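You operate a simulated robot arm through the tools that you are given. There is no shell and no other tool.

Carry out the task below with a simulated robot arm. There is one attempt and no reset: what you move stays moved.

Task
Dust the block's top on the round plate and wax it from the tin with the yellow knob.
Fine: use the white pad and put it back; the lid goes back on; the block stays on the plate.
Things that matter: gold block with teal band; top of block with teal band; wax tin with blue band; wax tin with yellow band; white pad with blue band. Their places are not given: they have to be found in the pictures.

The check looks at the end state, three seconds after you hand in, the way a careful person would. Anything else that was tipped, shoved, dropped, spilled or broken makes it a failure. Lids that push on must go on centred and level and be pressed home; caps that screw on are set level and turned clockwise until they are tight.

Robot
A 6-joint arm with a fingered hand, fixed in place. Base frame: the origin is on the floor under the middle of its stand, x ahead of it, y to its left, z up; the work surface is at about z = 0.95. Readings come in m, degrees, newtons and seconds.
With the tool pointing down near the work surface it reaches from about 0.48 to 0.94 m from the base axis. Its first joint turns from -166.0 to 166.0 degrees. Payload 5 kg.
The tool frame sits at the grasp point between the pads (the TCP): z along the fingers, y along the line on which they close. The tips reach 0.043 m beyond it. The gripper opens to 0.144 m; its body begins 0.05 m behind the TCP. The gripper is a hand of 5 fingers: y runs from the thumb to the fingers, the wrist lies at [-0.021, -0.133, -0.233] in the tool frame, and closing takes about 1.5 s.
Orientation is that of the tool frame in the base frame, as a unit quaternion [x, y, z, w]. With the fingers straight down and the wrist toward the robot, the tool's x, y and z point along [0, 1, 0], [1, 0, 0] and [0, 0, -1] of the base frame.

Tools
- The arm moves only by the tool jog_arm. Its argument "moves" is a list of rows, each an object (a shift or turn left out is 0, a gripper value left out holds the last) with "translation": the shift along the base's x, y, z in units of 25 mm (1.0 is 25 mm), a list of three; "delta_rot": the turn, a rotation vector about the base's x, y, z in units of 4 degrees (1.0 is 4 degrees), a list of three. In form: [{"translation": [dx, dy, dz], "delta_rot": [ax, ay, az]}, ...]. A call has 1 to 20 rows; each row shifts and turns the commanded pose from where the row before left it. "fingers" is the gripper command, from -1 (fully open) to 1 (shut), values between in proportion, set as the call begins (left out, the last holds). A call with a number of a shift or a turn outside -1 to 1 is refused whole. Rows are played at 5 a second. More than 0.05 m and 8.6 degrees between two rows, or a gripper value outside its range, and nothing of the call is played. Where a pose cannot be reached the arm comes as near as it can. A force on the tool above 90 N (or 10 N above the force at the start of the call, whichever is more), or a blocked arm, ends the call early, and 0.2 s more pass. Each finger travels about 0.072 m/s and halts on what it meets, pressing with about 22 N; the grip force reading is that of the motor and also rises with nothing between the fingers. The clock runs only during rows and for 0.2 s after the last one: add rows that do not move to give the fingers time. The reply holds the time, the measured pose of the TCP, the force on the tool along the base axes, the opening and the grip force, in the units named above and with some noise, with the torque about the TCP (base axes, N m) and any sound that the robot's microphone picked up.
- Cameras (640 x 400 px; columns grow to the right, rows downward): "scene" is fixed at [0.3999, -0.6489, 1.5749]; the picture's right is [0.87, 0.49, 0.00], its down [0.48, -0.84, -0.25] and it looks along [-0.13, 0.22, -0.97] (base axes); focal length 282 px, centre (320, 200). "wrist" rides on the gripper at [0.086, -0.109, -0.168] in the tool frame; the picture's right is [-0.80, 0.28, -0.53], its down [-0.54, -0.73, 0.42] and it looks along [-0.27, 0.63, 0.73] (tool axes); focal length 275 px, centre (320, 200).
- camera(camera): a new picture of that camera. It takes no simulated time.
- move_column(by): slides the trunk up (or, below 0, down) by that many m; the arm rides with it, the base frame stays. It gives what a move gives, with no picture.
- set_fingers(index, middle, ring, little, thumb_bend, thumb_turn): sets how far each is bent, from 0 (flat) to 100 (curled in); at 30 the hand is open as for a grip, at 70 the pads meet at the TCP. One left out holds its place. A second passes; each finger stops where it meets its share of the squeeze, and holds until it gets a number again. A gripper value or a shape takes the hand back. It gives what a move gives, with no picture; readings hold the bend of each and the force on index, middle, ring, little, thumb and palm. thumb_turn goes from beside the hand (0) to across from the fingers (100), as for a grip.
- preshape(shape): the hand has 5 fingers and takes this shape, open, in about a second: jaw (thumb against the fingers, like two jaws); tri (thumb and two fingers); tip (a fingertip pinch); poke (one finger out to press); point (the index stretched); flat (the hand flat); cup (the hand cupped); fist (a fist). The gripper value then closes the fingers along that shape, each until it touches; the sizes above hold for jaw. It gives what a move gives, with no picture.
- point_at(camera, pixels): for up to 12 pixels [column, row] of the newest picture of that camera ("zoom" is the newest enlarged one), the place [x, y, z] in the base frame of the surface seen there, good to about 0.003 m. It takes no simulated time.
- enlarge(camera, box): a new picture of the part [left, top, right, bottom] of that camera's present view, enlarged. It takes no simulated time.
- close_job(): hands the job in; it is judged then, once.

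Leave the gripper open and the arm clear of the work at the hand-in unless told otherwise.

The tools are called after ">>>" as a command line: name --argument value ..., lists and objects as JSON in quotes. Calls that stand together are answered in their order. jog_arm: Moves the arm, as the interface text tells. Its arguments: {"type":"object","properties":{"moves":{"type":"array","items":{"type":"object","properties":{"translation":{"type":"array","items":{"type":"number"}},"delta_rot":{"type":"array","items":{"type":"number"}}}}},"fingers":{"type":"number"}},"required":["moves"]} The other tools are called the same way: move_column (by) moves the trunk up or down; preshape (shape) gives the hand a shape; set_fingers (index, middle, ring, little, thumb_bend, thumb_turn) moves the fingers one by one; camera (camera) takes a picture; point_at (camera, pixels) gives the place of the surface under pixels of a picture; enlarge (camera, box) takes an enlarged picture of a part of a camera's view; close_job () hands the job in.

At the start:

```text
time: 0.0
tcp_pos: [0.1914, -0.4906, 1.2183]
tool_rot: [0.707, 0.707, 0.001, -0.001]
force: [-0.1, 0.9, 0.0]
ft_torque: [-0.02, -0.01, 0.01]
gripper_width: 0.1437
finger_force: 0.1
shape: jaw
bend: [30.0, 30.0, 30.0, 30.0, 30.0, 98.0]
finger forces: [0.0, 0.1, 0.0, 0.0, 0.1, 0.0]
trunk travel left (down, up): [-0.525, 0.065]
```

scene: 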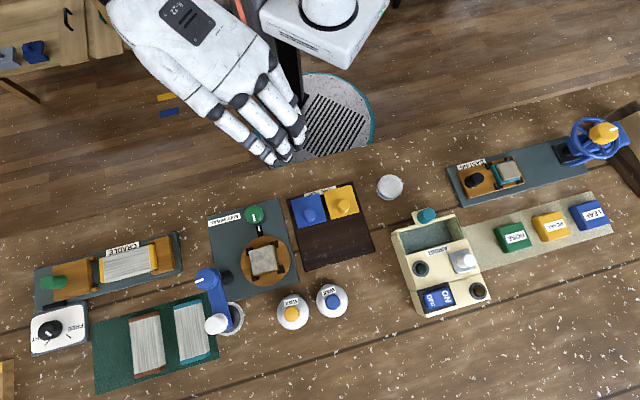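
wrist: 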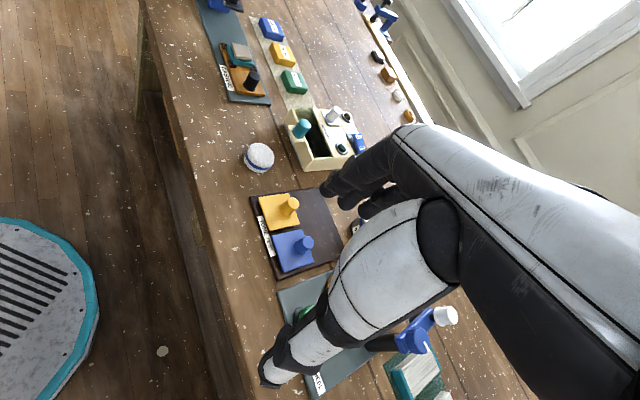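

I see a workbench with a round plate (about pixel 265,262), wax tins at (292,312) and (332,300), a round white pad at (390,187), and blue/yellow pads at (308,208) and (342,200). I'll enlarge those areas to read the details.

>>> enlarge --camera "scene" --box '[190, 170, 410, 340]'

>>> enlarge --camera "scene" --box '[380, 100, 640, 320]'

>>> enlarge --camera "scene" --box '[20, 220, 260, 400]'

```text
2.35 times, centred on (300, 255) of scene
```

zoom: 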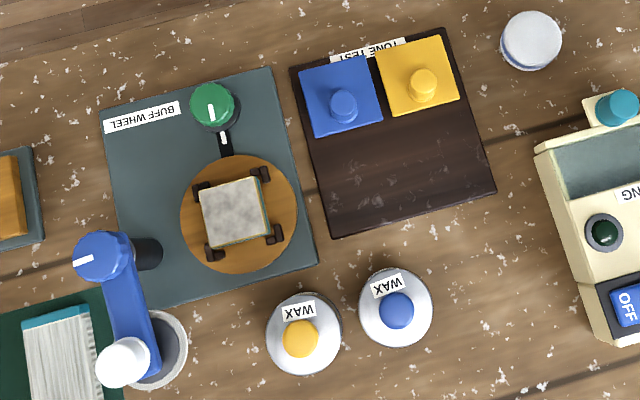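

```text
1.82 times, centred on (510, 210) of scene
```

zoom: 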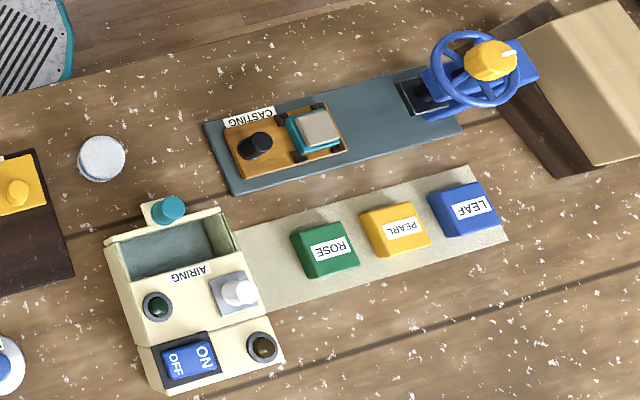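

```text
2.22 times, centred on (140, 310) of scene
```

zoom: 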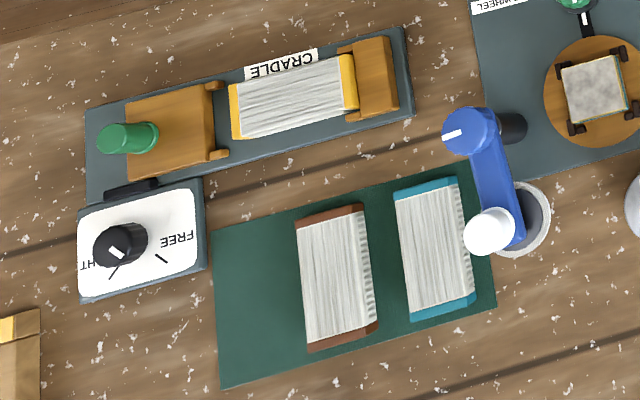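

I'll look closer at the round plate, the tins and the white pad.

>>> enlarge --camera "scene" --box '[215, 200, 305, 290]'

>>> enlarge --camera "scene" --box '[270, 280, 355, 335]'

>>> enlarge --camera "scene" --box '[365, 165, 415, 210]'

>>> enlarge --camera "wrist" --box '[200, 100, 380, 300]'

```text
4.44 times, centred on (260, 245) of scene
```

zoom: 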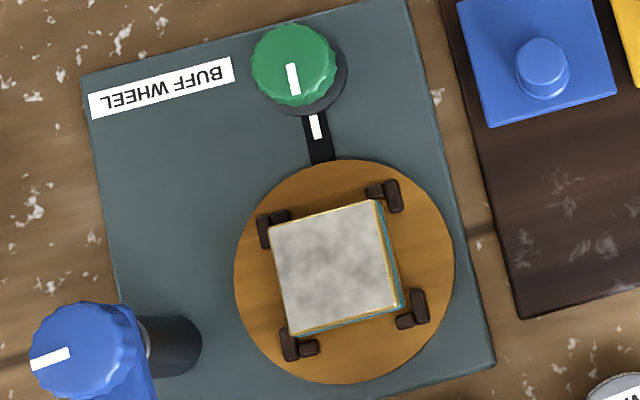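

```text
7.27 times, centred on (312, 308) of scene
```

zoom: 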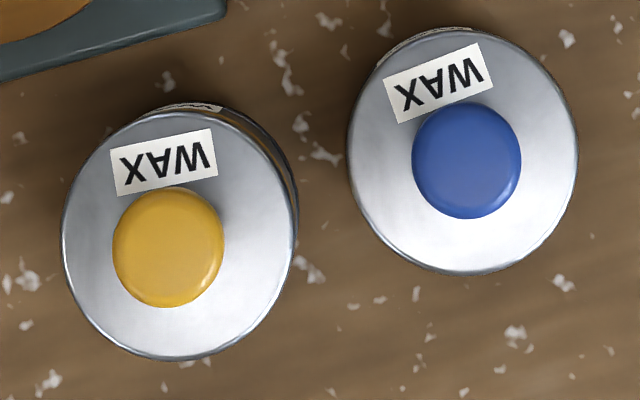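

```text
8.89 times, centred on (390, 188) of scene
```

zoom: 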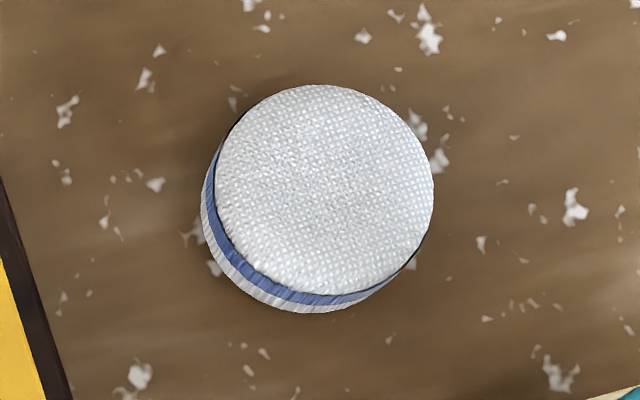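

```text
2.00 times, centred on (290, 200) of wrist
```

zoom: 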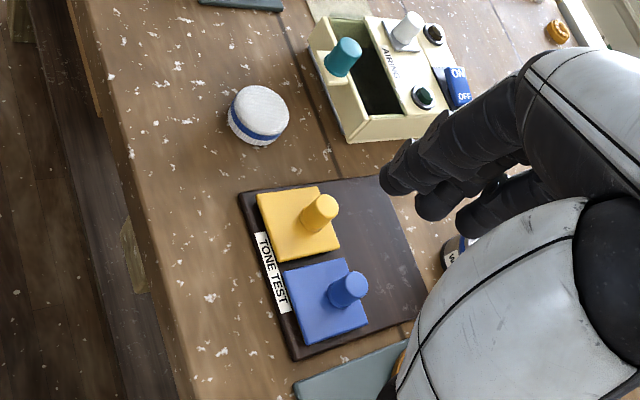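

Now I'll measure the places of the key objects in the scene picture.

>>> camera --camera "scene"

>>> point_at --camera "scene" --pixels '[[391, 185], [264, 261], [290, 314], [333, 302], [254, 214], [207, 278], [219, 325], [308, 208], [342, 200], [350, 250], [292, 326], [265, 225]]'

>>> enlarge --camera "scene" --box '[365, 165, 415, 210]'

>>> point_at --camera "zoom" --pixels '[[325, 190], [325, 90], [325, 285], [220, 190], [430, 190], [225, 280], [120, 200], [330, 340], [280, 300], [245, 265]]'

```text
taken
```

scene: 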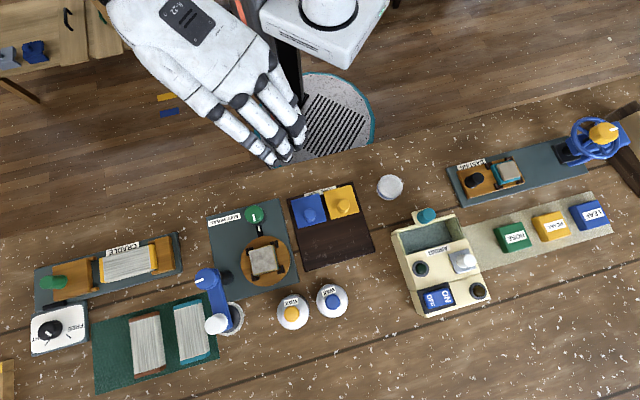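

```text
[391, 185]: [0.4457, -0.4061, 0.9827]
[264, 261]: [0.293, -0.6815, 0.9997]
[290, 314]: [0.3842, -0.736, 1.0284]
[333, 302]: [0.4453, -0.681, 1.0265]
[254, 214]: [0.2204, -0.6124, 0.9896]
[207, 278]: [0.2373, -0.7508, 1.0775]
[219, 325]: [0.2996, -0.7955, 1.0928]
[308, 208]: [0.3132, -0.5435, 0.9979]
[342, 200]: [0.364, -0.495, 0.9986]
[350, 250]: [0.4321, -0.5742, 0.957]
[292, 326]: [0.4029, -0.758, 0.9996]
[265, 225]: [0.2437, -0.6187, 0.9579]
```

```text
8.89 times, centred on (390, 188) of scene
```

zoom: 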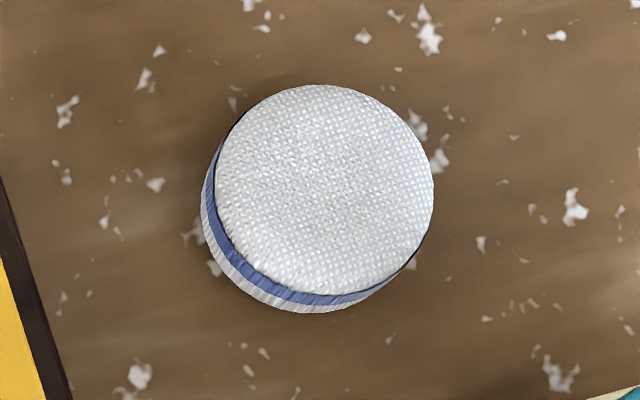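

```text
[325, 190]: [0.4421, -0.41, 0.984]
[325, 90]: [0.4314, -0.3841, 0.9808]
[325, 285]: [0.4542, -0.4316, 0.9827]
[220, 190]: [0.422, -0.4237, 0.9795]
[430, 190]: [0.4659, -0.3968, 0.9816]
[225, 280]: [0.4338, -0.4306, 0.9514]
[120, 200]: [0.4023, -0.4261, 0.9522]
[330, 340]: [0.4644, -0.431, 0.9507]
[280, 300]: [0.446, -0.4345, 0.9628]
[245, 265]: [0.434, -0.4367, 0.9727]
```

The pad is about 50 mm wide and 33 mm high, centred near (0.443, -0.409). Next I'll measure the tins, the block's top and the surroundings.

>>> enlarge --camera "scene" --box '[270, 280, 355, 335]'

>>> point_at --camera "zoom" --pixels '[[65, 250], [170, 350], [290, 215], [235, 140], [170, 245], [115, 245], [220, 245], [168, 195], [168, 302], [355, 160], [570, 170], [470, 270]]'

>>> enlarge --camera "scene" --box '[215, 200, 305, 290]'

>>> point_at --camera "zoom" --pixels '[[272, 228], [376, 204], [398, 303], [292, 332], [335, 270], [268, 218], [388, 190], [412, 306], [292, 342], [245, 270], [445, 270], [345, 375]]'

```text
7.27 times, centred on (312, 308) of scene
```

zoom: 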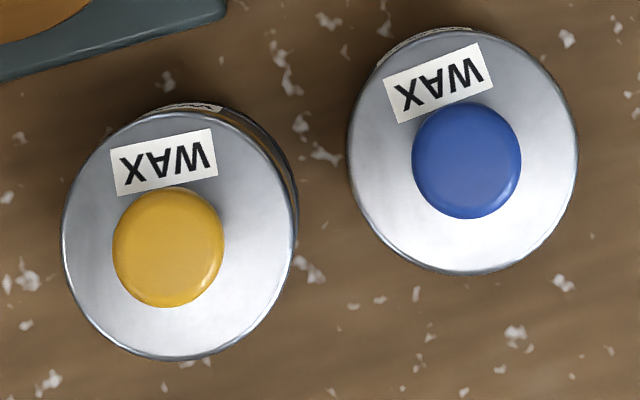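

```text
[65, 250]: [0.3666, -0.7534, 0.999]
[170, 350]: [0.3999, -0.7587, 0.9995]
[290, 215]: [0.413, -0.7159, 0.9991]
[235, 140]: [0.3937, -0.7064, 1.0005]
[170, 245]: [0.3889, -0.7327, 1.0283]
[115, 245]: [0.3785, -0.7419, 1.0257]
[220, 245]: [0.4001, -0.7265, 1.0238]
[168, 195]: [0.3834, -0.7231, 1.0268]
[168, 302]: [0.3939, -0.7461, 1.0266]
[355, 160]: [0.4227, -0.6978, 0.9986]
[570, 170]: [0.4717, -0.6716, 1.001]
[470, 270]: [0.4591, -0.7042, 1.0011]
```

```text
4.44 times, centred on (260, 245) of scene
```

zoom: 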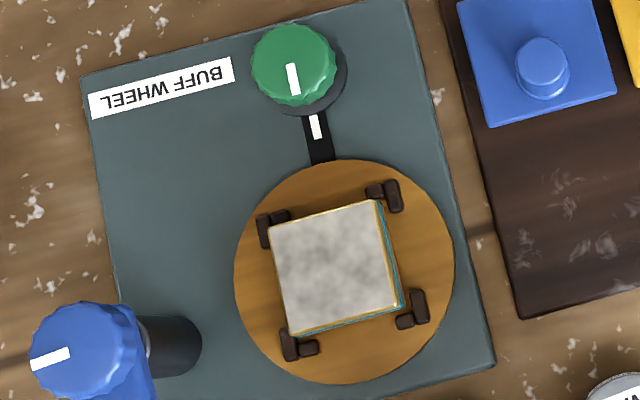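

```text
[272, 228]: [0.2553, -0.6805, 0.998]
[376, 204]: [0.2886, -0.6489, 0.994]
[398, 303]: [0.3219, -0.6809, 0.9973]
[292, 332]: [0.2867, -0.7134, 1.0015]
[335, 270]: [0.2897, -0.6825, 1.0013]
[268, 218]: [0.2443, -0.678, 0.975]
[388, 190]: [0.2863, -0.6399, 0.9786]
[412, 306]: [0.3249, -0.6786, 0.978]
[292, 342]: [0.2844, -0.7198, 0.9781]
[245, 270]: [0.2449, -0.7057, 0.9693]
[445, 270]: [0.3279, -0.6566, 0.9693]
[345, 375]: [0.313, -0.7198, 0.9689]
```

The block's top is about 47 mm square, centred near (0.288, -0.681, 1.00). The lid is about 61 mm wide with a 26 mm knob. Now I'll measure what stands around the pad: the airing box at (428,215) and onwards, and the white knob of the crank.

>>> point_at --camera "scene" --pixels '[[427, 215], [398, 232], [393, 236], [452, 218], [418, 250], [440, 210], [420, 268], [463, 260], [450, 185], [408, 288], [370, 230], [357, 186]]'

>>> enlarge --camera "scene" --box '[190, 255, 250, 345]'

>>> point_at --camera "zoom" --pixels '[[320, 110], [320, 270], [330, 310], [280, 330], [375, 330], [310, 180], [225, 90], [400, 250]]'

```text
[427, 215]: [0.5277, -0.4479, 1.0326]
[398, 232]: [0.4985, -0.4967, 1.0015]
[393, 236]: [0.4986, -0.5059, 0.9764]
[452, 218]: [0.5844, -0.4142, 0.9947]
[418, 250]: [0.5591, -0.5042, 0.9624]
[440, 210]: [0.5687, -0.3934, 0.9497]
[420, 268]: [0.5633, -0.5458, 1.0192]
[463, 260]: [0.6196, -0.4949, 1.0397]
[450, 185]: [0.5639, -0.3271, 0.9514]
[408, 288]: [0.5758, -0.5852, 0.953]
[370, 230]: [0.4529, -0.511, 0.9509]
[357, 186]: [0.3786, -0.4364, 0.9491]
```

```text
4.44 times, centred on (220, 300) of scene
```

zoom: 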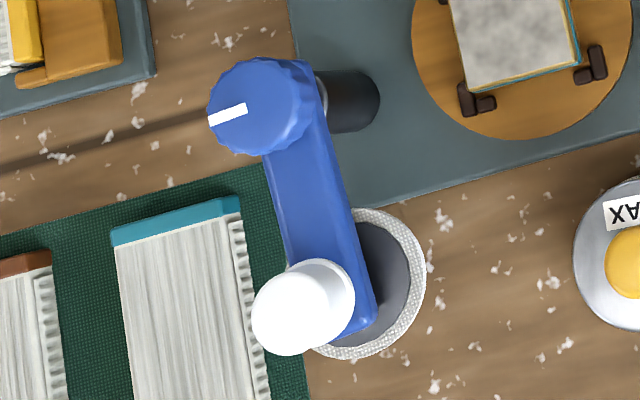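

```text
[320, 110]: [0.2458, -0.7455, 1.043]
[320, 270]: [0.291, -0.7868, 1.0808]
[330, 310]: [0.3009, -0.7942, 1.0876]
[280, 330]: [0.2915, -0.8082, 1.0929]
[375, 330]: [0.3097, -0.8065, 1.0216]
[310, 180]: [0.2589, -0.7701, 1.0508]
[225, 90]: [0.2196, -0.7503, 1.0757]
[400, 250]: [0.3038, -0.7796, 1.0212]
```

I've got the layout: the teal knob of the airing box stands at (0.528, -0.448, 1.03) and the crank's white knob at (0.30, -0.80, 1.09). The hand should stay away from both. The hand is in free air now, so before going near anything I'll close it halfway in jaw shape to learn how the fingers look in the wrist view.

>>> jog_arm --moves '[{}, {}, {}, {}, {}, {}, {}, {}]' --fingers 0.3

>>> enlarge --camera "wrist" --box '[200, 100, 480, 400]'

>>> enlarge --camera "scene" --box '[120, 0, 360, 180]'

```text
time: 1.8
tcp_pos: [0.191, -0.4908, 1.2186]
tool_rot: [0.707, 0.707, 0.0, 0.0]
force: [-0.9, 0.2, -0.8]
ft_torque: [0.0, 0.02, 0.0]
gripper_width: 0.0509
finger_force: 0.1
shape: jaw
bend: [74.0, 51.0, 49.0, 46.0, 73.0, 100.0]
finger forces: [0.0, 0.0, 0.0, 0.1, 0.1, 0.1]
trunk travel left (down, up): [-0.525, 0.065]
```

```text
1.33 times, centred on (340, 250) of wrist
```

zoom: 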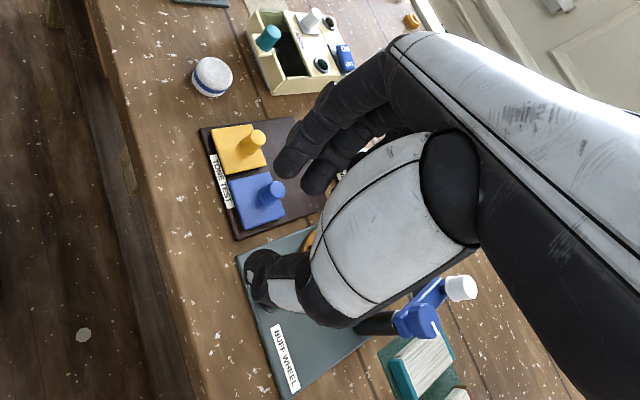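

```text
2.22 times, centred on (240, 90) of scene
```

zoom: 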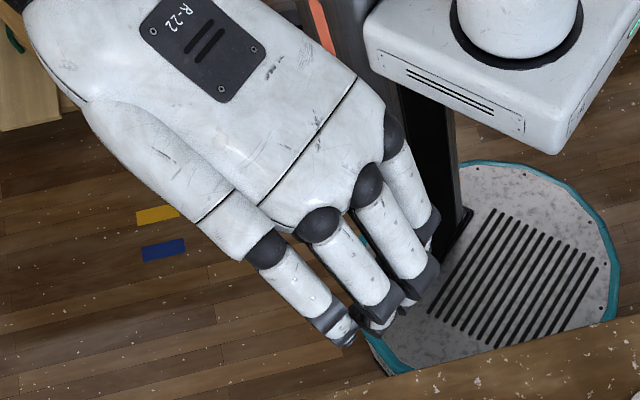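

In jaw shape at value 0.3, the opening reads 0.051. Now I'll try the "tri" and "tip" shapes in free air to see which suits the small knob.

>>> preshape --shape "tri"

>>> camera --camera "wrist"

>>> enlarge --camera "scene" --box '[120, 0, 360, 180]'

```text
time: 2.7
tcp_pos: [0.1909, -0.4899, 1.2187]
tool_rot: [0.707, 0.707, 0.0, 0.0]
force: [-0.3, -0.2, -0.5]
ft_torque: [0.02, 0.0, 0.01]
gripper_width: 0.1437
finger_force: 0.1
shape: tri
bend: [30.0, 30.0, 99.0, 99.0, 30.0, 98.0]
finger forces: [0.0, 0.0, 0.1, 0.1, 0.0, 0.0]
trunk travel left (down, up): [-0.525, 0.065]
```

```text
taken
```

wrist: 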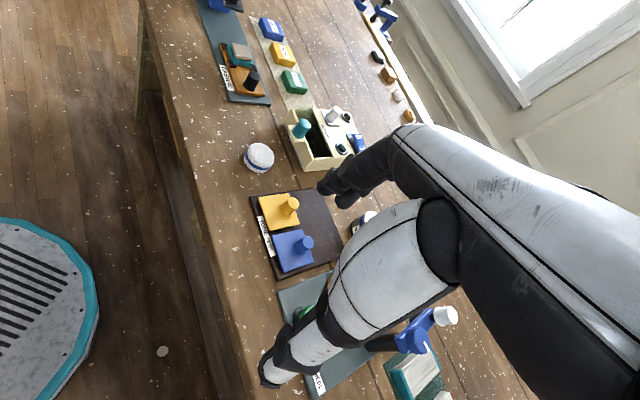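

```text
2.22 times, centred on (240, 90) of scene
```

zoom: 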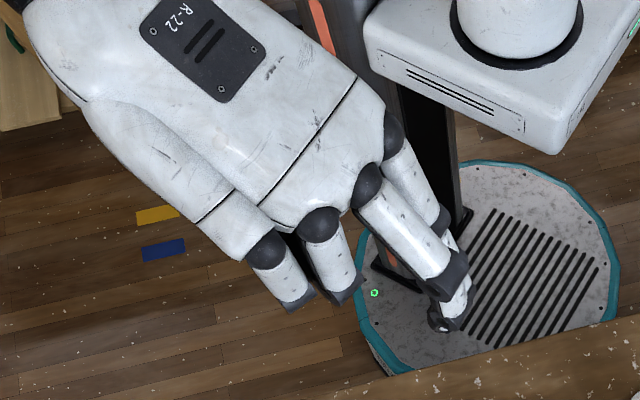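

In tri shape the ring and little fingers fold away, and the index and middle fingers oppose the thumb. I'll close it fully in the air to see where the tips meet.

>>> jog_arm --moves '[{}, {}, {}, {}, {}, {}, {}, {}, {}]' --fingers 0.6

>>> enlarge --camera "wrist" --box '[220, 140, 480, 400]'

>>> enlarge --camera "scene" --box '[120, 0, 360, 180]'

```text
time: 4.7
tcp_pos: [0.1906, -0.4915, 1.2185]
tool_rot: [0.707, 0.707, 0.0, 0.0]
force: [-0.9, -0.7, 0.4]
ft_torque: [0.01, -0.03, -0.02]
gripper_width: 0.029
finger_force: 0.0
shape: tri
bend: [73.0, 59.0, 99.0, 99.0, 74.0, 100.0]
finger forces: [0.1, 0.0, 0.0, 0.0, 0.1, 0.1]
trunk travel left (down, up): [-0.525, 0.065]
```

```text
1.54 times, centred on (350, 270) of wrist
```

zoom: 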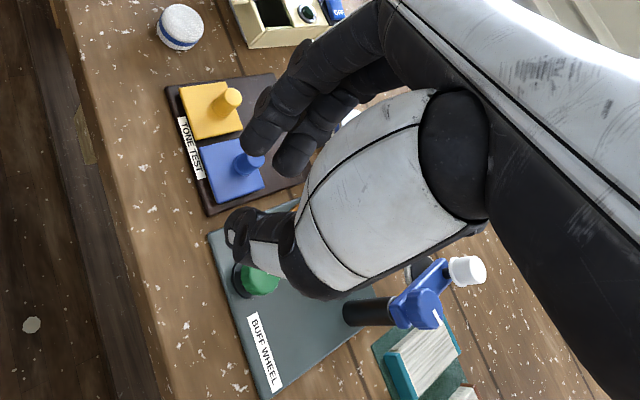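

```text
2.22 times, centred on (240, 90) of scene
```

zoom: 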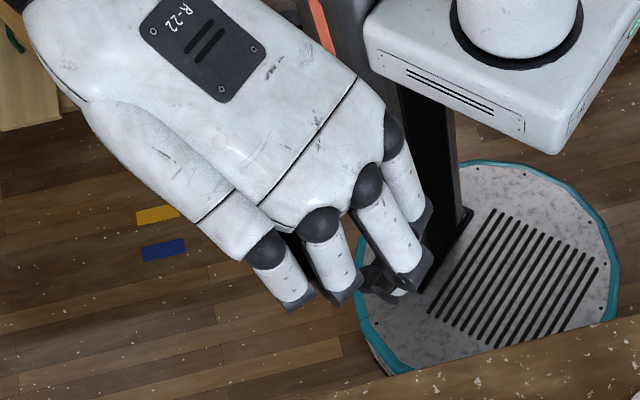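

I'll measure where the fingertips are now, using the enlarged wrist picture. I need a fresh wrist enlargement for this.

>>> enlarge --camera "wrist" --box '[220, 140, 480, 400]'

>>> point_at --camera "zoom" --pixels '[[255, 140], [280, 165], [295, 130], [240, 225], [238, 250], [265, 255], [330, 60], [300, 65], [260, 110], [380, 180]]'

```text
1.54 times, centred on (350, 270) of wrist
```

zoom: 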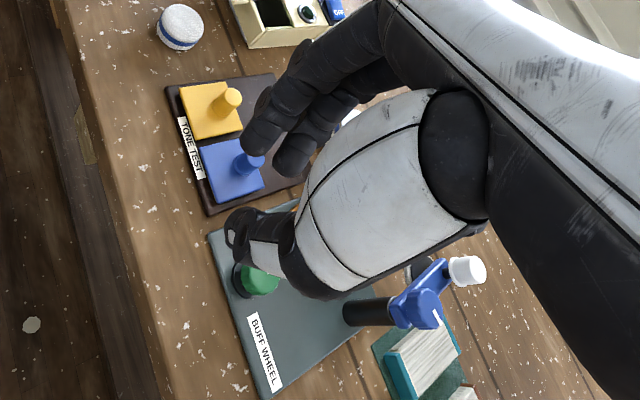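

```text
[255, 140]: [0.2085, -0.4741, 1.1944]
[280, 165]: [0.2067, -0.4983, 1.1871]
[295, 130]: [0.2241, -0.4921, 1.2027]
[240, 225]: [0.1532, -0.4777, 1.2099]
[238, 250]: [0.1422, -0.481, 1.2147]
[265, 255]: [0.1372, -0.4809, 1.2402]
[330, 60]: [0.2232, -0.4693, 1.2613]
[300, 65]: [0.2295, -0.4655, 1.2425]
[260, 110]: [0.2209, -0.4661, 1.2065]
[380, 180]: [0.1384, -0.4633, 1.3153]
```

The fingertips reach about 0.025–0.03 m below the TCP at this bend. I'll close fully to see where thumb and fingers meet.

>>> jog_arm --moves '[{}, {}, {}, {}, {}, {}, {}, {}, {}]' --fingers 1.0

>>> enlarge --camera "wrist" --box '[240, 160, 400, 300]'

>>> point_at --camera "zoom" --pixels '[[200, 150], [240, 180], [160, 250], [180, 270], [280, 240], [320, 180], [200, 250], [230, 240]]'

```text
time: 6.7
tcp_pos: [0.1909, -0.4907, 1.2191]
tool_rot: [0.707, 0.707, 0.0, 0.0]
force: [0.0, 0.0, -0.2]
ft_torque: [-0.02, 0.02, -0.02]
gripper_width: 0.0
finger_force: 21.8
shape: tri
bend: [70.0, 70.0, 100.0, 100.0, 59.0, 100.0]
finger forces: [0.0, 0.0, 0.0, 0.0, 0.0, 0.0]
trunk travel left (down, up): [-0.525, 0.065]
```

```text
2.86 times, centred on (320, 230) of wrist
```

zoom: 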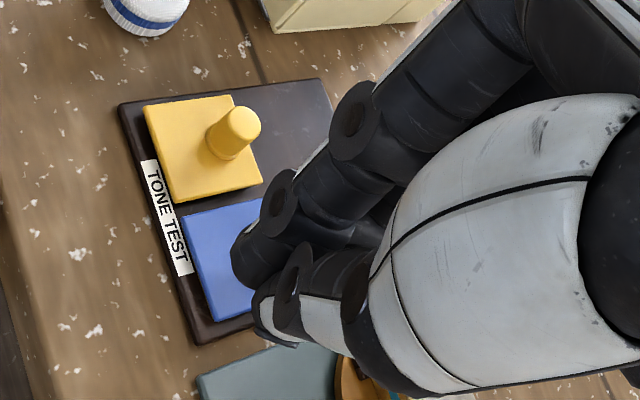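

```text
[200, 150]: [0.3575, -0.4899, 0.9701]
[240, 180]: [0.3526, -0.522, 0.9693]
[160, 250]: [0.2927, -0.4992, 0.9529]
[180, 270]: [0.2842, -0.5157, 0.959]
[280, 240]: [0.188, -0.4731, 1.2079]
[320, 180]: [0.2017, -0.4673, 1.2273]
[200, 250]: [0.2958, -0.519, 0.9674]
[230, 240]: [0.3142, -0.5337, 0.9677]
```

Closed, thumb and index meet at the TCP line as expected. I'll read the tip positions at zoom (250,265) and (280,325).

>>> point_at --camera "zoom" --pixels '[[245, 270], [255, 250], [265, 285], [275, 205], [270, 320], [290, 330], [320, 325], [295, 265], [350, 110], [330, 240]]'

>>> preshape --shape "tip"

>>> enlarge --camera "wrist" --box '[220, 140, 480, 400]'

```text
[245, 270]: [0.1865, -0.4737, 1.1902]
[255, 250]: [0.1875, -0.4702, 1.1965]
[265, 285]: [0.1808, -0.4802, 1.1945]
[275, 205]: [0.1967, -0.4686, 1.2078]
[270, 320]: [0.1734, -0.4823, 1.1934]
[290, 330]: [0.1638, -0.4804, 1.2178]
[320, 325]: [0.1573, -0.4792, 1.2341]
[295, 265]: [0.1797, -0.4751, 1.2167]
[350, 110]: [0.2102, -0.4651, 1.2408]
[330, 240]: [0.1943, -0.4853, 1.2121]
```

```text
time: 7.6
tcp_pos: [0.1914, -0.4901, 1.2206]
tool_rot: [0.707, 0.707, 0.0, 0.0]
force: [-0.6, 0.0, -0.1]
ft_torque: [-0.01, 0.0, 0.0]
gripper_width: 0.1437
finger_force: 0.0
shape: tip
bend: [30.0, 98.0, 99.0, 99.0, 30.0, 98.0]
finger forces: [0.1, 0.1, 0.1, 0.0, 0.0, 0.1]
trunk travel left (down, up): [-0.525, 0.065]
```

```text
1.54 times, centred on (350, 270) of wrist
```

zoom: 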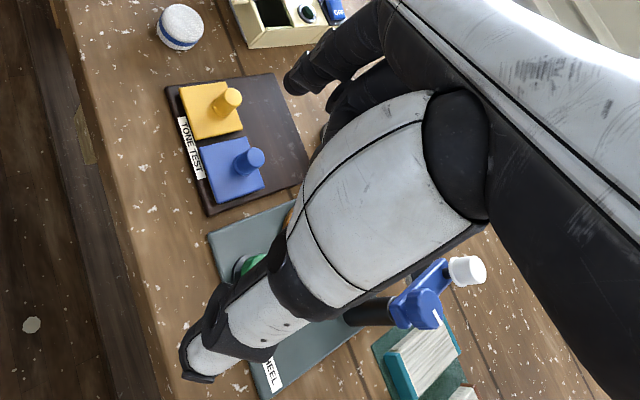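

In tri shape, index and middle grip against the thumb, which suits both the pad and the knob. I'll go back to tri and measure how low the folded ring and little fingers hang.

>>> preshape --shape "tri"

>>> enlarge --camera "scene" --box '[200, 80, 320, 180]'

>>> point_at --camera "zoom" --pixels '[[150, 210], [240, 190], [160, 190], [130, 160], [360, 180], [410, 190], [420, 240], [390, 270], [200, 100], [300, 60], [440, 70]]'

```text
time: 8.5
tcp_pos: [0.1919, -0.4892, 1.2192]
tool_rot: [0.707, 0.708, 0.0, 0.0]
force: [-0.9, -0.5, 0.8]
ft_torque: [-0.03, 0.01, 0.04]
gripper_width: 0.1436
finger_force: 0.0
shape: tri
bend: [30.0, 30.0, 99.0, 99.0, 30.0, 98.0]
finger forces: [0.0, 0.0, 0.0, 0.0, 0.1, 0.0]
trunk travel left (down, up): [-0.525, 0.065]
```

```text
4.00 times, centred on (260, 130) of scene
```

zoom: 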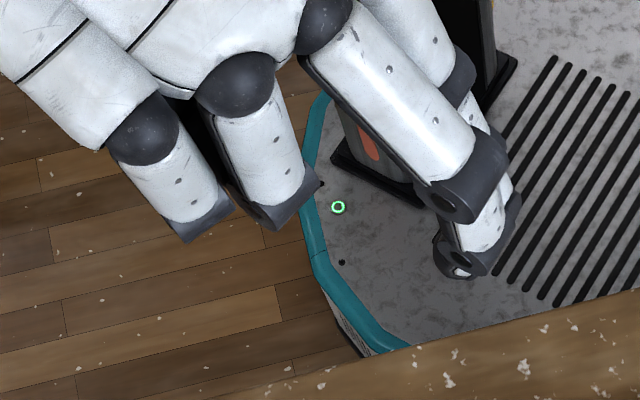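

```text
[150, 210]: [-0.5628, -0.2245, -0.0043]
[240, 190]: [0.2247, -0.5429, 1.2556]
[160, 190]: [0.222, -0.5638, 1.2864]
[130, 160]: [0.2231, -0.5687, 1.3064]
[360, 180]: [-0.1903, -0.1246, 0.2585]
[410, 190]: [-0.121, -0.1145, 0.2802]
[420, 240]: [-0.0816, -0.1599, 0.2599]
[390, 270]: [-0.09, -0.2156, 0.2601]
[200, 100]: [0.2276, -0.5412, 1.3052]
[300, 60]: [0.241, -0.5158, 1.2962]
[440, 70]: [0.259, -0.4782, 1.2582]
```

I'll pick a few more points right on the dark knuckle ends: ring (285,205), little (205,220), middle tip (460,265), middle knuckle (455,195).

>>> point_at --camera "zoom" --pixels '[[285, 205], [265, 215], [205, 215], [190, 230], [460, 258], [480, 262], [455, 195], [485, 230], [510, 215], [470, 160], [440, 190], [270, 190]]'

```text
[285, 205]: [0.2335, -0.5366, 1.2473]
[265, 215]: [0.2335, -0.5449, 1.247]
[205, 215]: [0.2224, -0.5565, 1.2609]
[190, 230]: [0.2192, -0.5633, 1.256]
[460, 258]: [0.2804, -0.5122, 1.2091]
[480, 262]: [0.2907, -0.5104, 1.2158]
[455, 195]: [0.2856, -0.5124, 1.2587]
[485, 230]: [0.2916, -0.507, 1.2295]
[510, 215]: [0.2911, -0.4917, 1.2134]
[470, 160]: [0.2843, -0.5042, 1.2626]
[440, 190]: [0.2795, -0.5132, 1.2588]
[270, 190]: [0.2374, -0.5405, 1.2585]
```

Findings: the fully open tips reach about 0.043 below the TCP, and the folded ring and little fingers stay about 0.02 above it. I'll deal with the lid first. I'll move above the yellow-knob tin (about 0.389, -0.734), turning -50° so the fingers close along the line clear of the blue tin and the crank, and stay high at z of about 1.20.

>>> jog_arm --moves '[{"translation": [0.609, -0.748, 0], "delta_rot": [0, 0, -0.96]}, {"translation": [0.609, -0.748, 0], "delta_rot": [0, 0, -0.96]}, {"translation": [0.609, -0.748, 0], "delta_rot": [0, 0, -0.96]}, {"translation": [0.609, -0.748, 0], "delta_rot": [0, 0, -0.96]}, {"translation": [0.609, -0.748, 0], "delta_rot": [0, 0, -0.96]}, {"translation": [0.609, -0.748, 0], "delta_rot": [0, 0, -0.96]}, {"translation": [0.609, -0.748, 0], "delta_rot": [0, 0, -0.96]}, {"translation": [0.609, -0.748, 0], "delta_rot": [0, 0, -0.96]}, {"translation": [0.609, -0.748, 0], "delta_rot": [0, 0, -0.96]}, {"translation": [0.609, -0.748, 0], "delta_rot": [0, 0, -0.96]}, {"translation": [0.609, -0.748, 0], "delta_rot": [0, 0, -0.96]}, {"translation": [0.609, -0.748, 0], "delta_rot": [0, 0, -0.96]}, {"translation": [0.609, -0.748, 0], "delta_rot": [0, 0, -0.96]}, {}]'

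>>> camera --camera "wrist"

>>> camera --camera "scene"

```text
time: 11.5
tcp_pos: [0.3887, -0.7335, 1.2204]
tool_rot: [0.94, 0.342, 0.0, 0.0]
force: [0.6, 0.2, 0.4]
ft_torque: [0.0, 0.04, -0.01]
gripper_width: 0.1439
finger_force: 0.1
shape: tri
bend: [30.0, 30.0, 99.0, 99.0, 30.0, 98.0]
finger forces: [0.1, 0.0, 0.1, 0.0, 0.0, 0.0]
trunk travel left (down, up): [-0.525, 0.065]
```

```text
taken
```

wrist: 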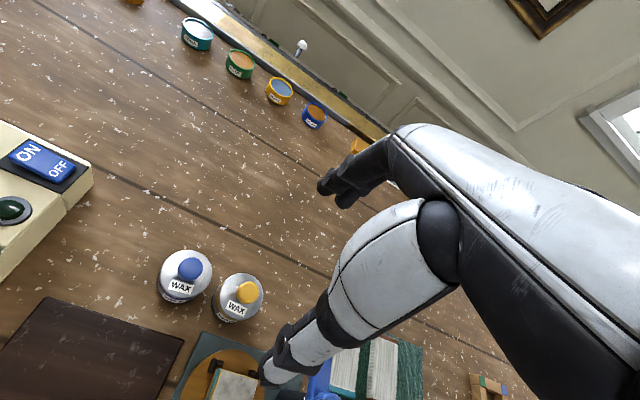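

```text
taken
```

scene: 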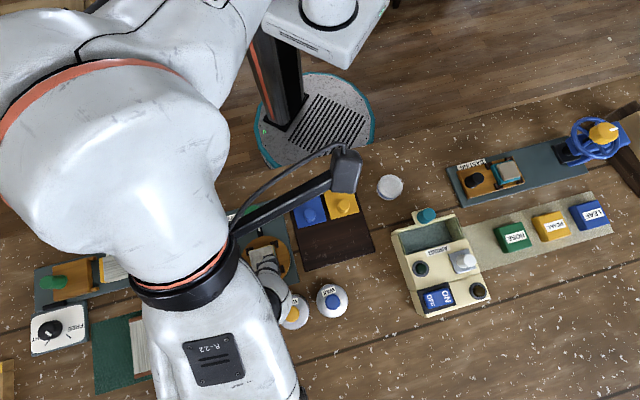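

The arm is above the yellow tin, which appears at wrist pixel (240,298). I'll enlarge to see the lid's side, to judge whether it's push-on or screw.

>>> enlarge --camera "wrist" --box '[150, 240, 280, 330]'

>>> point_at --camera "zoom" --pixels '[[475, 225], [440, 340], [400, 350], [150, 120], [190, 115], [230, 250], [450, 260], [520, 200], [370, 300], [450, 370]]'

```text
4.44 times, centred on (215, 285) of wrist
```

zoom: 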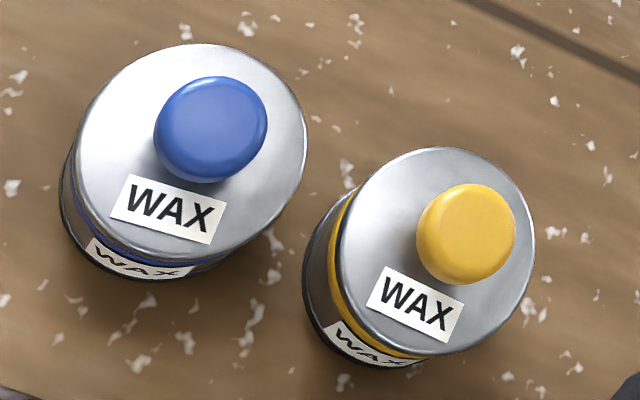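

```text
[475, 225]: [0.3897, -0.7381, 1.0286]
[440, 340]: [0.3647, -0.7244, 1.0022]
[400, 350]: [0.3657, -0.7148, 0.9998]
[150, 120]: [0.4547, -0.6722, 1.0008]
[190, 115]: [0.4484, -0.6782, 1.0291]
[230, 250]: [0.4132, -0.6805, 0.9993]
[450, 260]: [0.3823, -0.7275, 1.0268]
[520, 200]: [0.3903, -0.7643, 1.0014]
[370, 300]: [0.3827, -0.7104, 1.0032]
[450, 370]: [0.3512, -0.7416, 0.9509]
```

The lid is a smooth plain disc with no threads or knurling visible, so it looks like a push-on lid. I'll narrow the hand to about 58 mm, shift slightly so the knob is centred between index, middle and thumb, and lower to z of about 1.10. Then I'll check.

>>> jog_arm --moves '[{"translation": [-0.2, -0.2, 0]}, {}, {}, {}, {}, {}, {"translation": [0, 0, -1]}, {"translation": [0, 0, -1]}, {"translation": [0, 0, -1]}, {"translation": [0, 0, -1]}, {"translation": [0, 0, -0.8]}, {}]' --fingers 0.2

>>> enlarge --camera "wrist" --box '[200, 120, 480, 340]'

>>> camera --camera "scene"

```text
time: 14.1
tcp_pos: [0.3835, -0.7391, 1.0991]
tool_rot: [0.939, 0.343, -0.001, 0.001]
force: [-0.6, -0.3, -0.7]
ft_torque: [0.03, 0.0, 0.03]
gripper_width: 0.0581
finger_force: 0.1
shape: tri
bend: [74.0, 49.0, 99.0, 99.0, 73.0, 100.0]
finger forces: [0.0, 0.1, 0.0, 0.1, 0.0, 0.0]
trunk travel left (down, up): [-0.525, 0.065]
```

```text
1.82 times, centred on (340, 230) of wrist
```

zoom: 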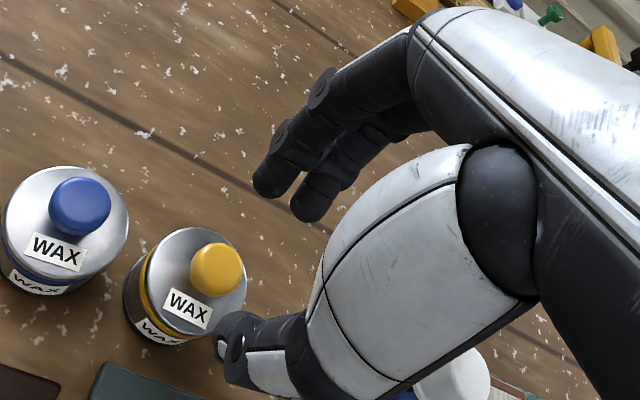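

```text
taken
```

scene: 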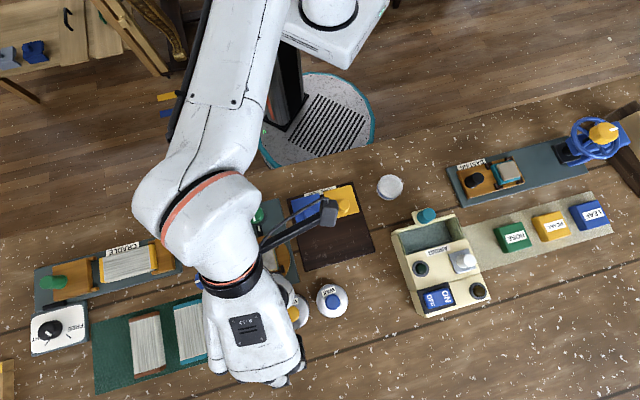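

I'll measure the fingertips: index (268,185), middle (305,205), thumb (228,335) and (235,370), and the knob top.

>>> point_at --camera "zoom" --pixels '[[268, 188], [280, 170], [303, 208], [315, 190], [222, 330], [235, 370], [222, 350], [215, 268], [245, 325], [300, 330]]'

```text
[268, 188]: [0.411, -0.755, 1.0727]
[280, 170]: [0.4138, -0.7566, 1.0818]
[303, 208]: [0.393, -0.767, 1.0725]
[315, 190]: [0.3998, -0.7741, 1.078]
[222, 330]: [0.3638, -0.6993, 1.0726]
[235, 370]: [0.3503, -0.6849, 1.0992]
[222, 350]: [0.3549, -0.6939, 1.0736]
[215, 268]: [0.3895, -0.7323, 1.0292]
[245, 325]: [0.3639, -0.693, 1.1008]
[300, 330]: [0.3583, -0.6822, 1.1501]
```

The TCP is centred between the fingers, and the tips sit about 0.03 below it. I'll centre the TCP over the knob (0.389, -0.7345) and lower to z of about 1.038, so the tips surround the knob just above the lid.

>>> jog_arm --moves '[{"translation": [0.22, 0.19, 0]}, {"translation": [0, 0, -0.8]}, {"translation": [0, 0, -0.8]}, {"translation": [0, 0, -0.5]}, {"translation": [0, 0, -0.34]}, {}]'

>>> enlarge --camera "wrist" --box '[200, 120, 480, 340]'

>>> enlarge --camera "scene" --box '[190, 200, 400, 400]'

```text
time: 15.5
tcp_pos: [0.3893, -0.7324, 1.0375]
tool_rot: [0.939, 0.343, 0.0, 0.0]
force: [0.1, -0.2, -0.2]
ft_torque: [0.01, 0.04, -0.02]
gripper_width: 0.058
finger_force: 0.0
shape: tri
bend: [74.0, 49.0, 99.0, 99.0, 73.0, 100.0]
finger forces: [0.1, 0.1, 0.1, 0.0, 0.0, 0.0]
trunk travel left (down, up): [-0.525, 0.065]
```

```text
1.82 times, centred on (340, 230) of wrist
```

zoom: 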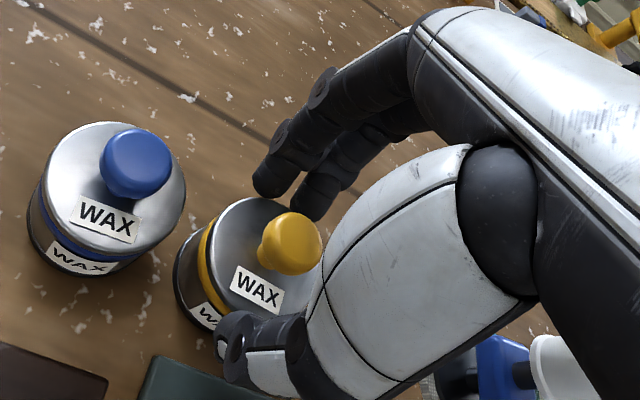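

```text
2.00 times, centred on (295, 300) of scene
```

zoom: 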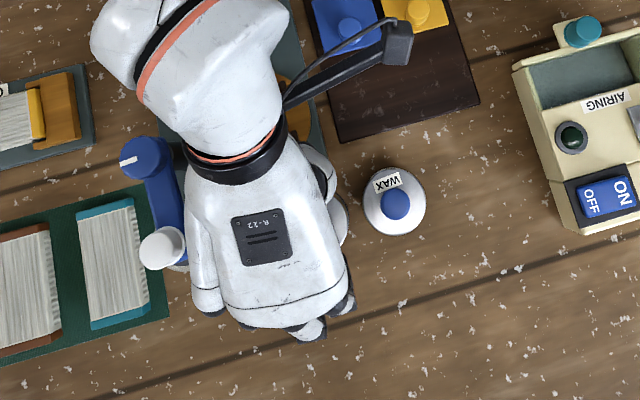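

The knob at zoom (292,243) sits between thumb and fingers, at the TCP. I'll close on it now, with time for the fingers to settle.

>>> jog_arm --moves '[{}, {}, {}, {}, {}, {}, {}, {}]' --fingers 1.0

>>> enlarge --camera "wrist" --box '[200, 120, 480, 340]'

```text
time: 17.3
tcp_pos: [0.3877, -0.7327, 1.0407]
tool_rot: [0.939, 0.343, 0.0, 0.003]
force: [4.1, -5.3, 24.9]
ft_torque: [-0.48, -0.45, -0.03]
gripper_width: 0.0366
finger_force: 22.1
shape: tri
bend: [74.0, 53.0, 100.0, 100.0, 76.0, 100.0]
finger forces: [22.7, 14.8, 0.0, 0.0, 28.4, 0.0]
trunk travel left (down, up): [-0.525, 0.065]
heard: snap
```

```text
1.82 times, centred on (340, 230) of wrist
```

zoom: 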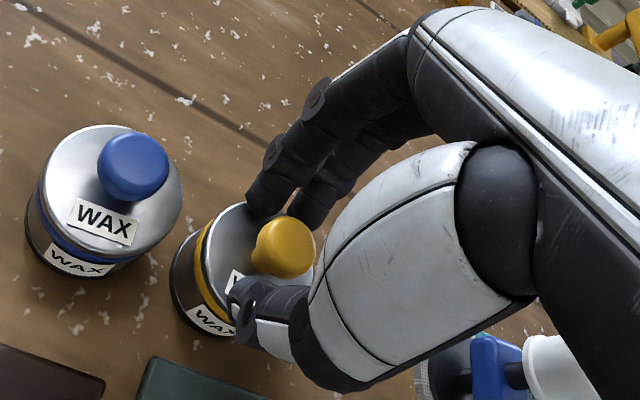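

I heard a snap, and the tool is pushed up with 25 N; the opening reads 0.037. The fingertips may be pressing on the lid, or the lid may have come loose. I'll look closely before moving.

>>> enlarge --camera "wrist" --box '[260, 180, 370, 310]'

>>> point_at --camera "zoom" --pixels '[[180, 170], [150, 230], [125, 200], [240, 200], [260, 230], [200, 120], [110, 120], [100, 320], [135, 270], [230, 90], [280, 260], [90, 220]]'

```text
3.08 times, centred on (315, 245) of wrist
```

zoom: 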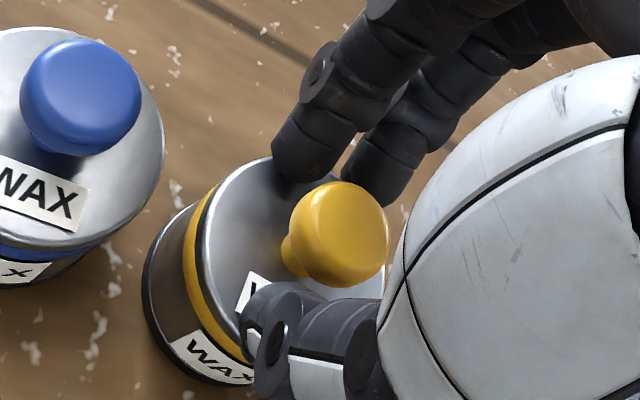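

```text
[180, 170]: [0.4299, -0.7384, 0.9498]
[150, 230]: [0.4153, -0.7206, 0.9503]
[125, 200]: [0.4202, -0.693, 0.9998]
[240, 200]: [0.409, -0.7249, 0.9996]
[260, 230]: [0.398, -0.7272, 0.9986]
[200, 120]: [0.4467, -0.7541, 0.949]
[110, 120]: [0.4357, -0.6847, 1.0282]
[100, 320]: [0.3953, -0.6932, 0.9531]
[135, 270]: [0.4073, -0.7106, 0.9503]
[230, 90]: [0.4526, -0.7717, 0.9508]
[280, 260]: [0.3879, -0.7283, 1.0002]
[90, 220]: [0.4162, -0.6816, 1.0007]
```

The lid is still level at z≈1.000, and it looks like the index and thumb tips press down on it. I'll measure the tips: index (300,172), middle (385,195), thumb (255,315).

>>> point_at --camera "zoom" --pixels '[[300, 172], [285, 155], [385, 195], [400, 180], [250, 325], [265, 345], [255, 300], [340, 220], [320, 270], [350, 200], [300, 265], [380, 250]]'

```text
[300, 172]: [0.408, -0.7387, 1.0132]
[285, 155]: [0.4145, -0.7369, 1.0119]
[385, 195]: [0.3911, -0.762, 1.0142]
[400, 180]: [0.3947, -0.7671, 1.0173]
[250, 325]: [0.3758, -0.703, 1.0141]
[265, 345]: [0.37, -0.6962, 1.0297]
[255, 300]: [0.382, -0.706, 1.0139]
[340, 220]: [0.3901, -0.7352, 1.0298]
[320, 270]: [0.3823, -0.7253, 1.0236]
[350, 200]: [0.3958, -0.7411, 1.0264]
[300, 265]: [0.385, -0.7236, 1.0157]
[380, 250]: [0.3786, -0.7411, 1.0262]
```

The tips went down onto the lid (their undersides at about 1.000). I'll open slightly, raise 9 mm, and close again so the tips grip the knob itself.

>>> jog_arm --moves '[{}, {}, {}, {}, {"translation": [0.05, -0.06, 0.36]}, {}]' --fingers 0.2

>>> enlarge --camera "wrist" --box '[260, 180, 370, 310]'

>>> point_at --camera "zoom" --pixels '[[220, 200], [240, 250], [340, 220], [280, 260]]'

```text
time: 18.7
tcp_pos: [0.3897, -0.7339, 1.0453]
tool_rot: [0.939, 0.343, 0.0, -0.002]
force: [-0.2, 0.3, -0.5]
ft_torque: [-0.03, -0.01, -0.03]
gripper_width: 0.0577
finger_force: 0.0
shape: tri
bend: [74.0, 49.0, 99.0, 99.0, 73.0, 100.0]
finger forces: [0.0, 0.1, 0.1, 0.1, 0.1, 0.0]
trunk travel left (down, up): [-0.525, 0.065]
```

```text
3.08 times, centred on (315, 245) of wrist
```

zoom: 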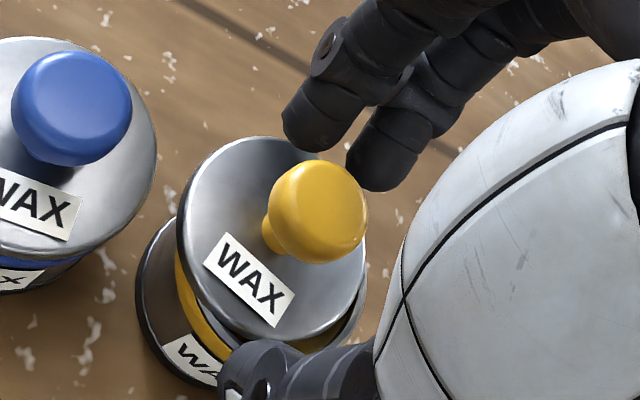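

```text
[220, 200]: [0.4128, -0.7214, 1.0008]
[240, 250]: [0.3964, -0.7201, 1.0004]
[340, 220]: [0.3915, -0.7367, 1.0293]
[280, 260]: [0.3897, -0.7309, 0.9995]
```

The lid now looks slightly shifted or tilted compared with the blue one. I'll enlarge it and measure the lid's rim heights.

>>> enlarge --camera "wrist" --box '[255, 215, 345, 315]'

>>> point_at --camera "zoom" --pixels '[[180, 130], [165, 220], [230, 80], [210, 300], [300, 365], [370, 360], [400, 300], [190, 300], [150, 200], [130, 280], [310, 60], [265, 340]]'

```text
4.00 times, centred on (300, 265) of wrist
```

zoom: 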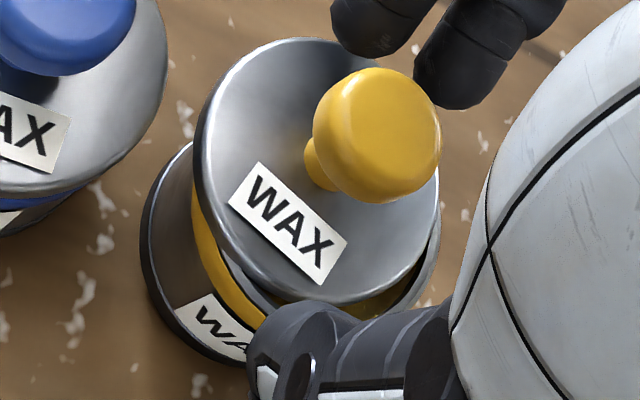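

```text
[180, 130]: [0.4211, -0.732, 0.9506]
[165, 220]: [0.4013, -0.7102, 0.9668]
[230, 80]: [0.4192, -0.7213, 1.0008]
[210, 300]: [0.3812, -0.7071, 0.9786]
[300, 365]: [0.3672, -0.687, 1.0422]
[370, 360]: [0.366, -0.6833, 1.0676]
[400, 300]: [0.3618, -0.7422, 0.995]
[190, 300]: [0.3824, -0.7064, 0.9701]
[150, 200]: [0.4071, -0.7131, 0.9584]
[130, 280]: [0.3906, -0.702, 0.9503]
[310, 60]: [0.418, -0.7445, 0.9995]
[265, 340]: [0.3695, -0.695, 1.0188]
```

The snap was the lid popping loose. It now lies on the tin, shifted by about 2 mm. The tips are clear of it, so I'll close on the knob at this height.

>>> jog_arm --moves '[{"translation": [0.04, -0.06, 0]}, {}, {}, {}, {}, {}, {}, {}]' --fingers 1.0

>>> enlarge --camera "wrist" --box '[260, 180, 370, 310]'

```text
time: 20.5
tcp_pos: [0.3922, -0.7352, 1.0462]
tool_rot: [0.939, 0.344, 0.0, 0.0]
force: [0.2, -0.1, -0.1]
ft_torque: [-0.03, -0.03, 0.02]
gripper_width: 0.017
finger_force: 22.0
shape: tri
bend: [73.0, 67.0, 100.0, 100.0, 74.0, 100.0]
finger forces: [9.6, 7.0, 0.1, 0.0, 17.5, 0.0]
trunk travel left (down, up): [-0.525, 0.065]
```

```text
3.08 times, centred on (315, 245) of wrist
```

zoom: 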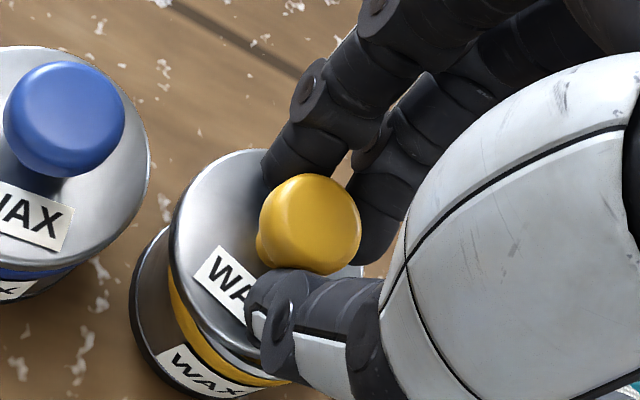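

Now it's a balanced grip (index 9.6, middle 7, thumb 17.5 N, no net force) under the knob's rounded head. I'll lift straight up slowly, 15 mm, and look.

>>> jog_arm --moves '[{"translation": [0, 0, 0.2]}, {"translation": [0, 0, 0.2]}, {"translation": [0, 0, 0.2]}, {}]'

>>> enlarge --camera "wrist" --box '[240, 180, 370, 330]'

```text
time: 21.5
tcp_pos: [0.3912, -0.7354, 1.062]
tool_rot: [0.939, 0.344, 0.0, 0.0]
force: [-0.2, 0.1, -0.5]
ft_torque: [0.01, -0.03, -0.01]
gripper_width: 0.0166
finger_force: 22.2
shape: tri
bend: [73.0, 67.0, 100.0, 100.0, 74.0, 100.0]
finger forces: [9.5, 7.0, 0.0, 0.1, 17.5, 0.0]
trunk travel left (down, up): [-0.525, 0.065]
```

```text
2.67 times, centred on (305, 255) of wrist
```

zoom: 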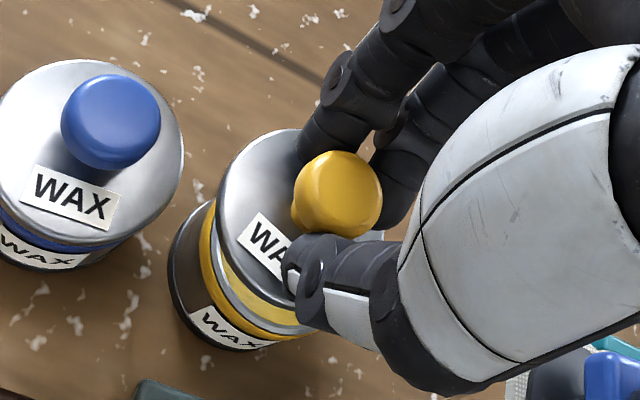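

The lid comes up level, the tin stays, and cream wax is visible inside. I'll look for a free bit of table to lay the lid down by measuring around scene pixels (375,325) and the front of the airing box.

>>> camera --camera "scene"

>>> point_at --camera "scene" --pixels '[[365, 325], [375, 315], [380, 335], [390, 330], [415, 316], [410, 300], [400, 320], [350, 340], [370, 300], [432, 312]]'

```text
taken
```

scene: 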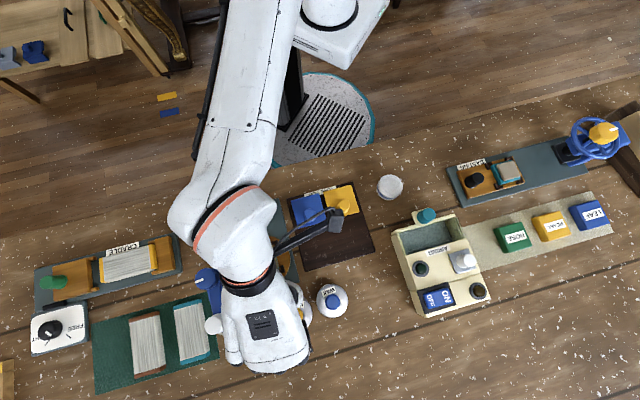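

```text
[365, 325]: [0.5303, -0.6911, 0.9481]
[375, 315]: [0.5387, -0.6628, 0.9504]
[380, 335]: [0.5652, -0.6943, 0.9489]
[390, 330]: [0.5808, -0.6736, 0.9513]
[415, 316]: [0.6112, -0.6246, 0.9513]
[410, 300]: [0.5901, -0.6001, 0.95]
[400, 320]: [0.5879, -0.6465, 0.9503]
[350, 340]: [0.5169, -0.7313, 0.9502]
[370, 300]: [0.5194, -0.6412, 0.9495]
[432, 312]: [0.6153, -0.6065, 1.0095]
```

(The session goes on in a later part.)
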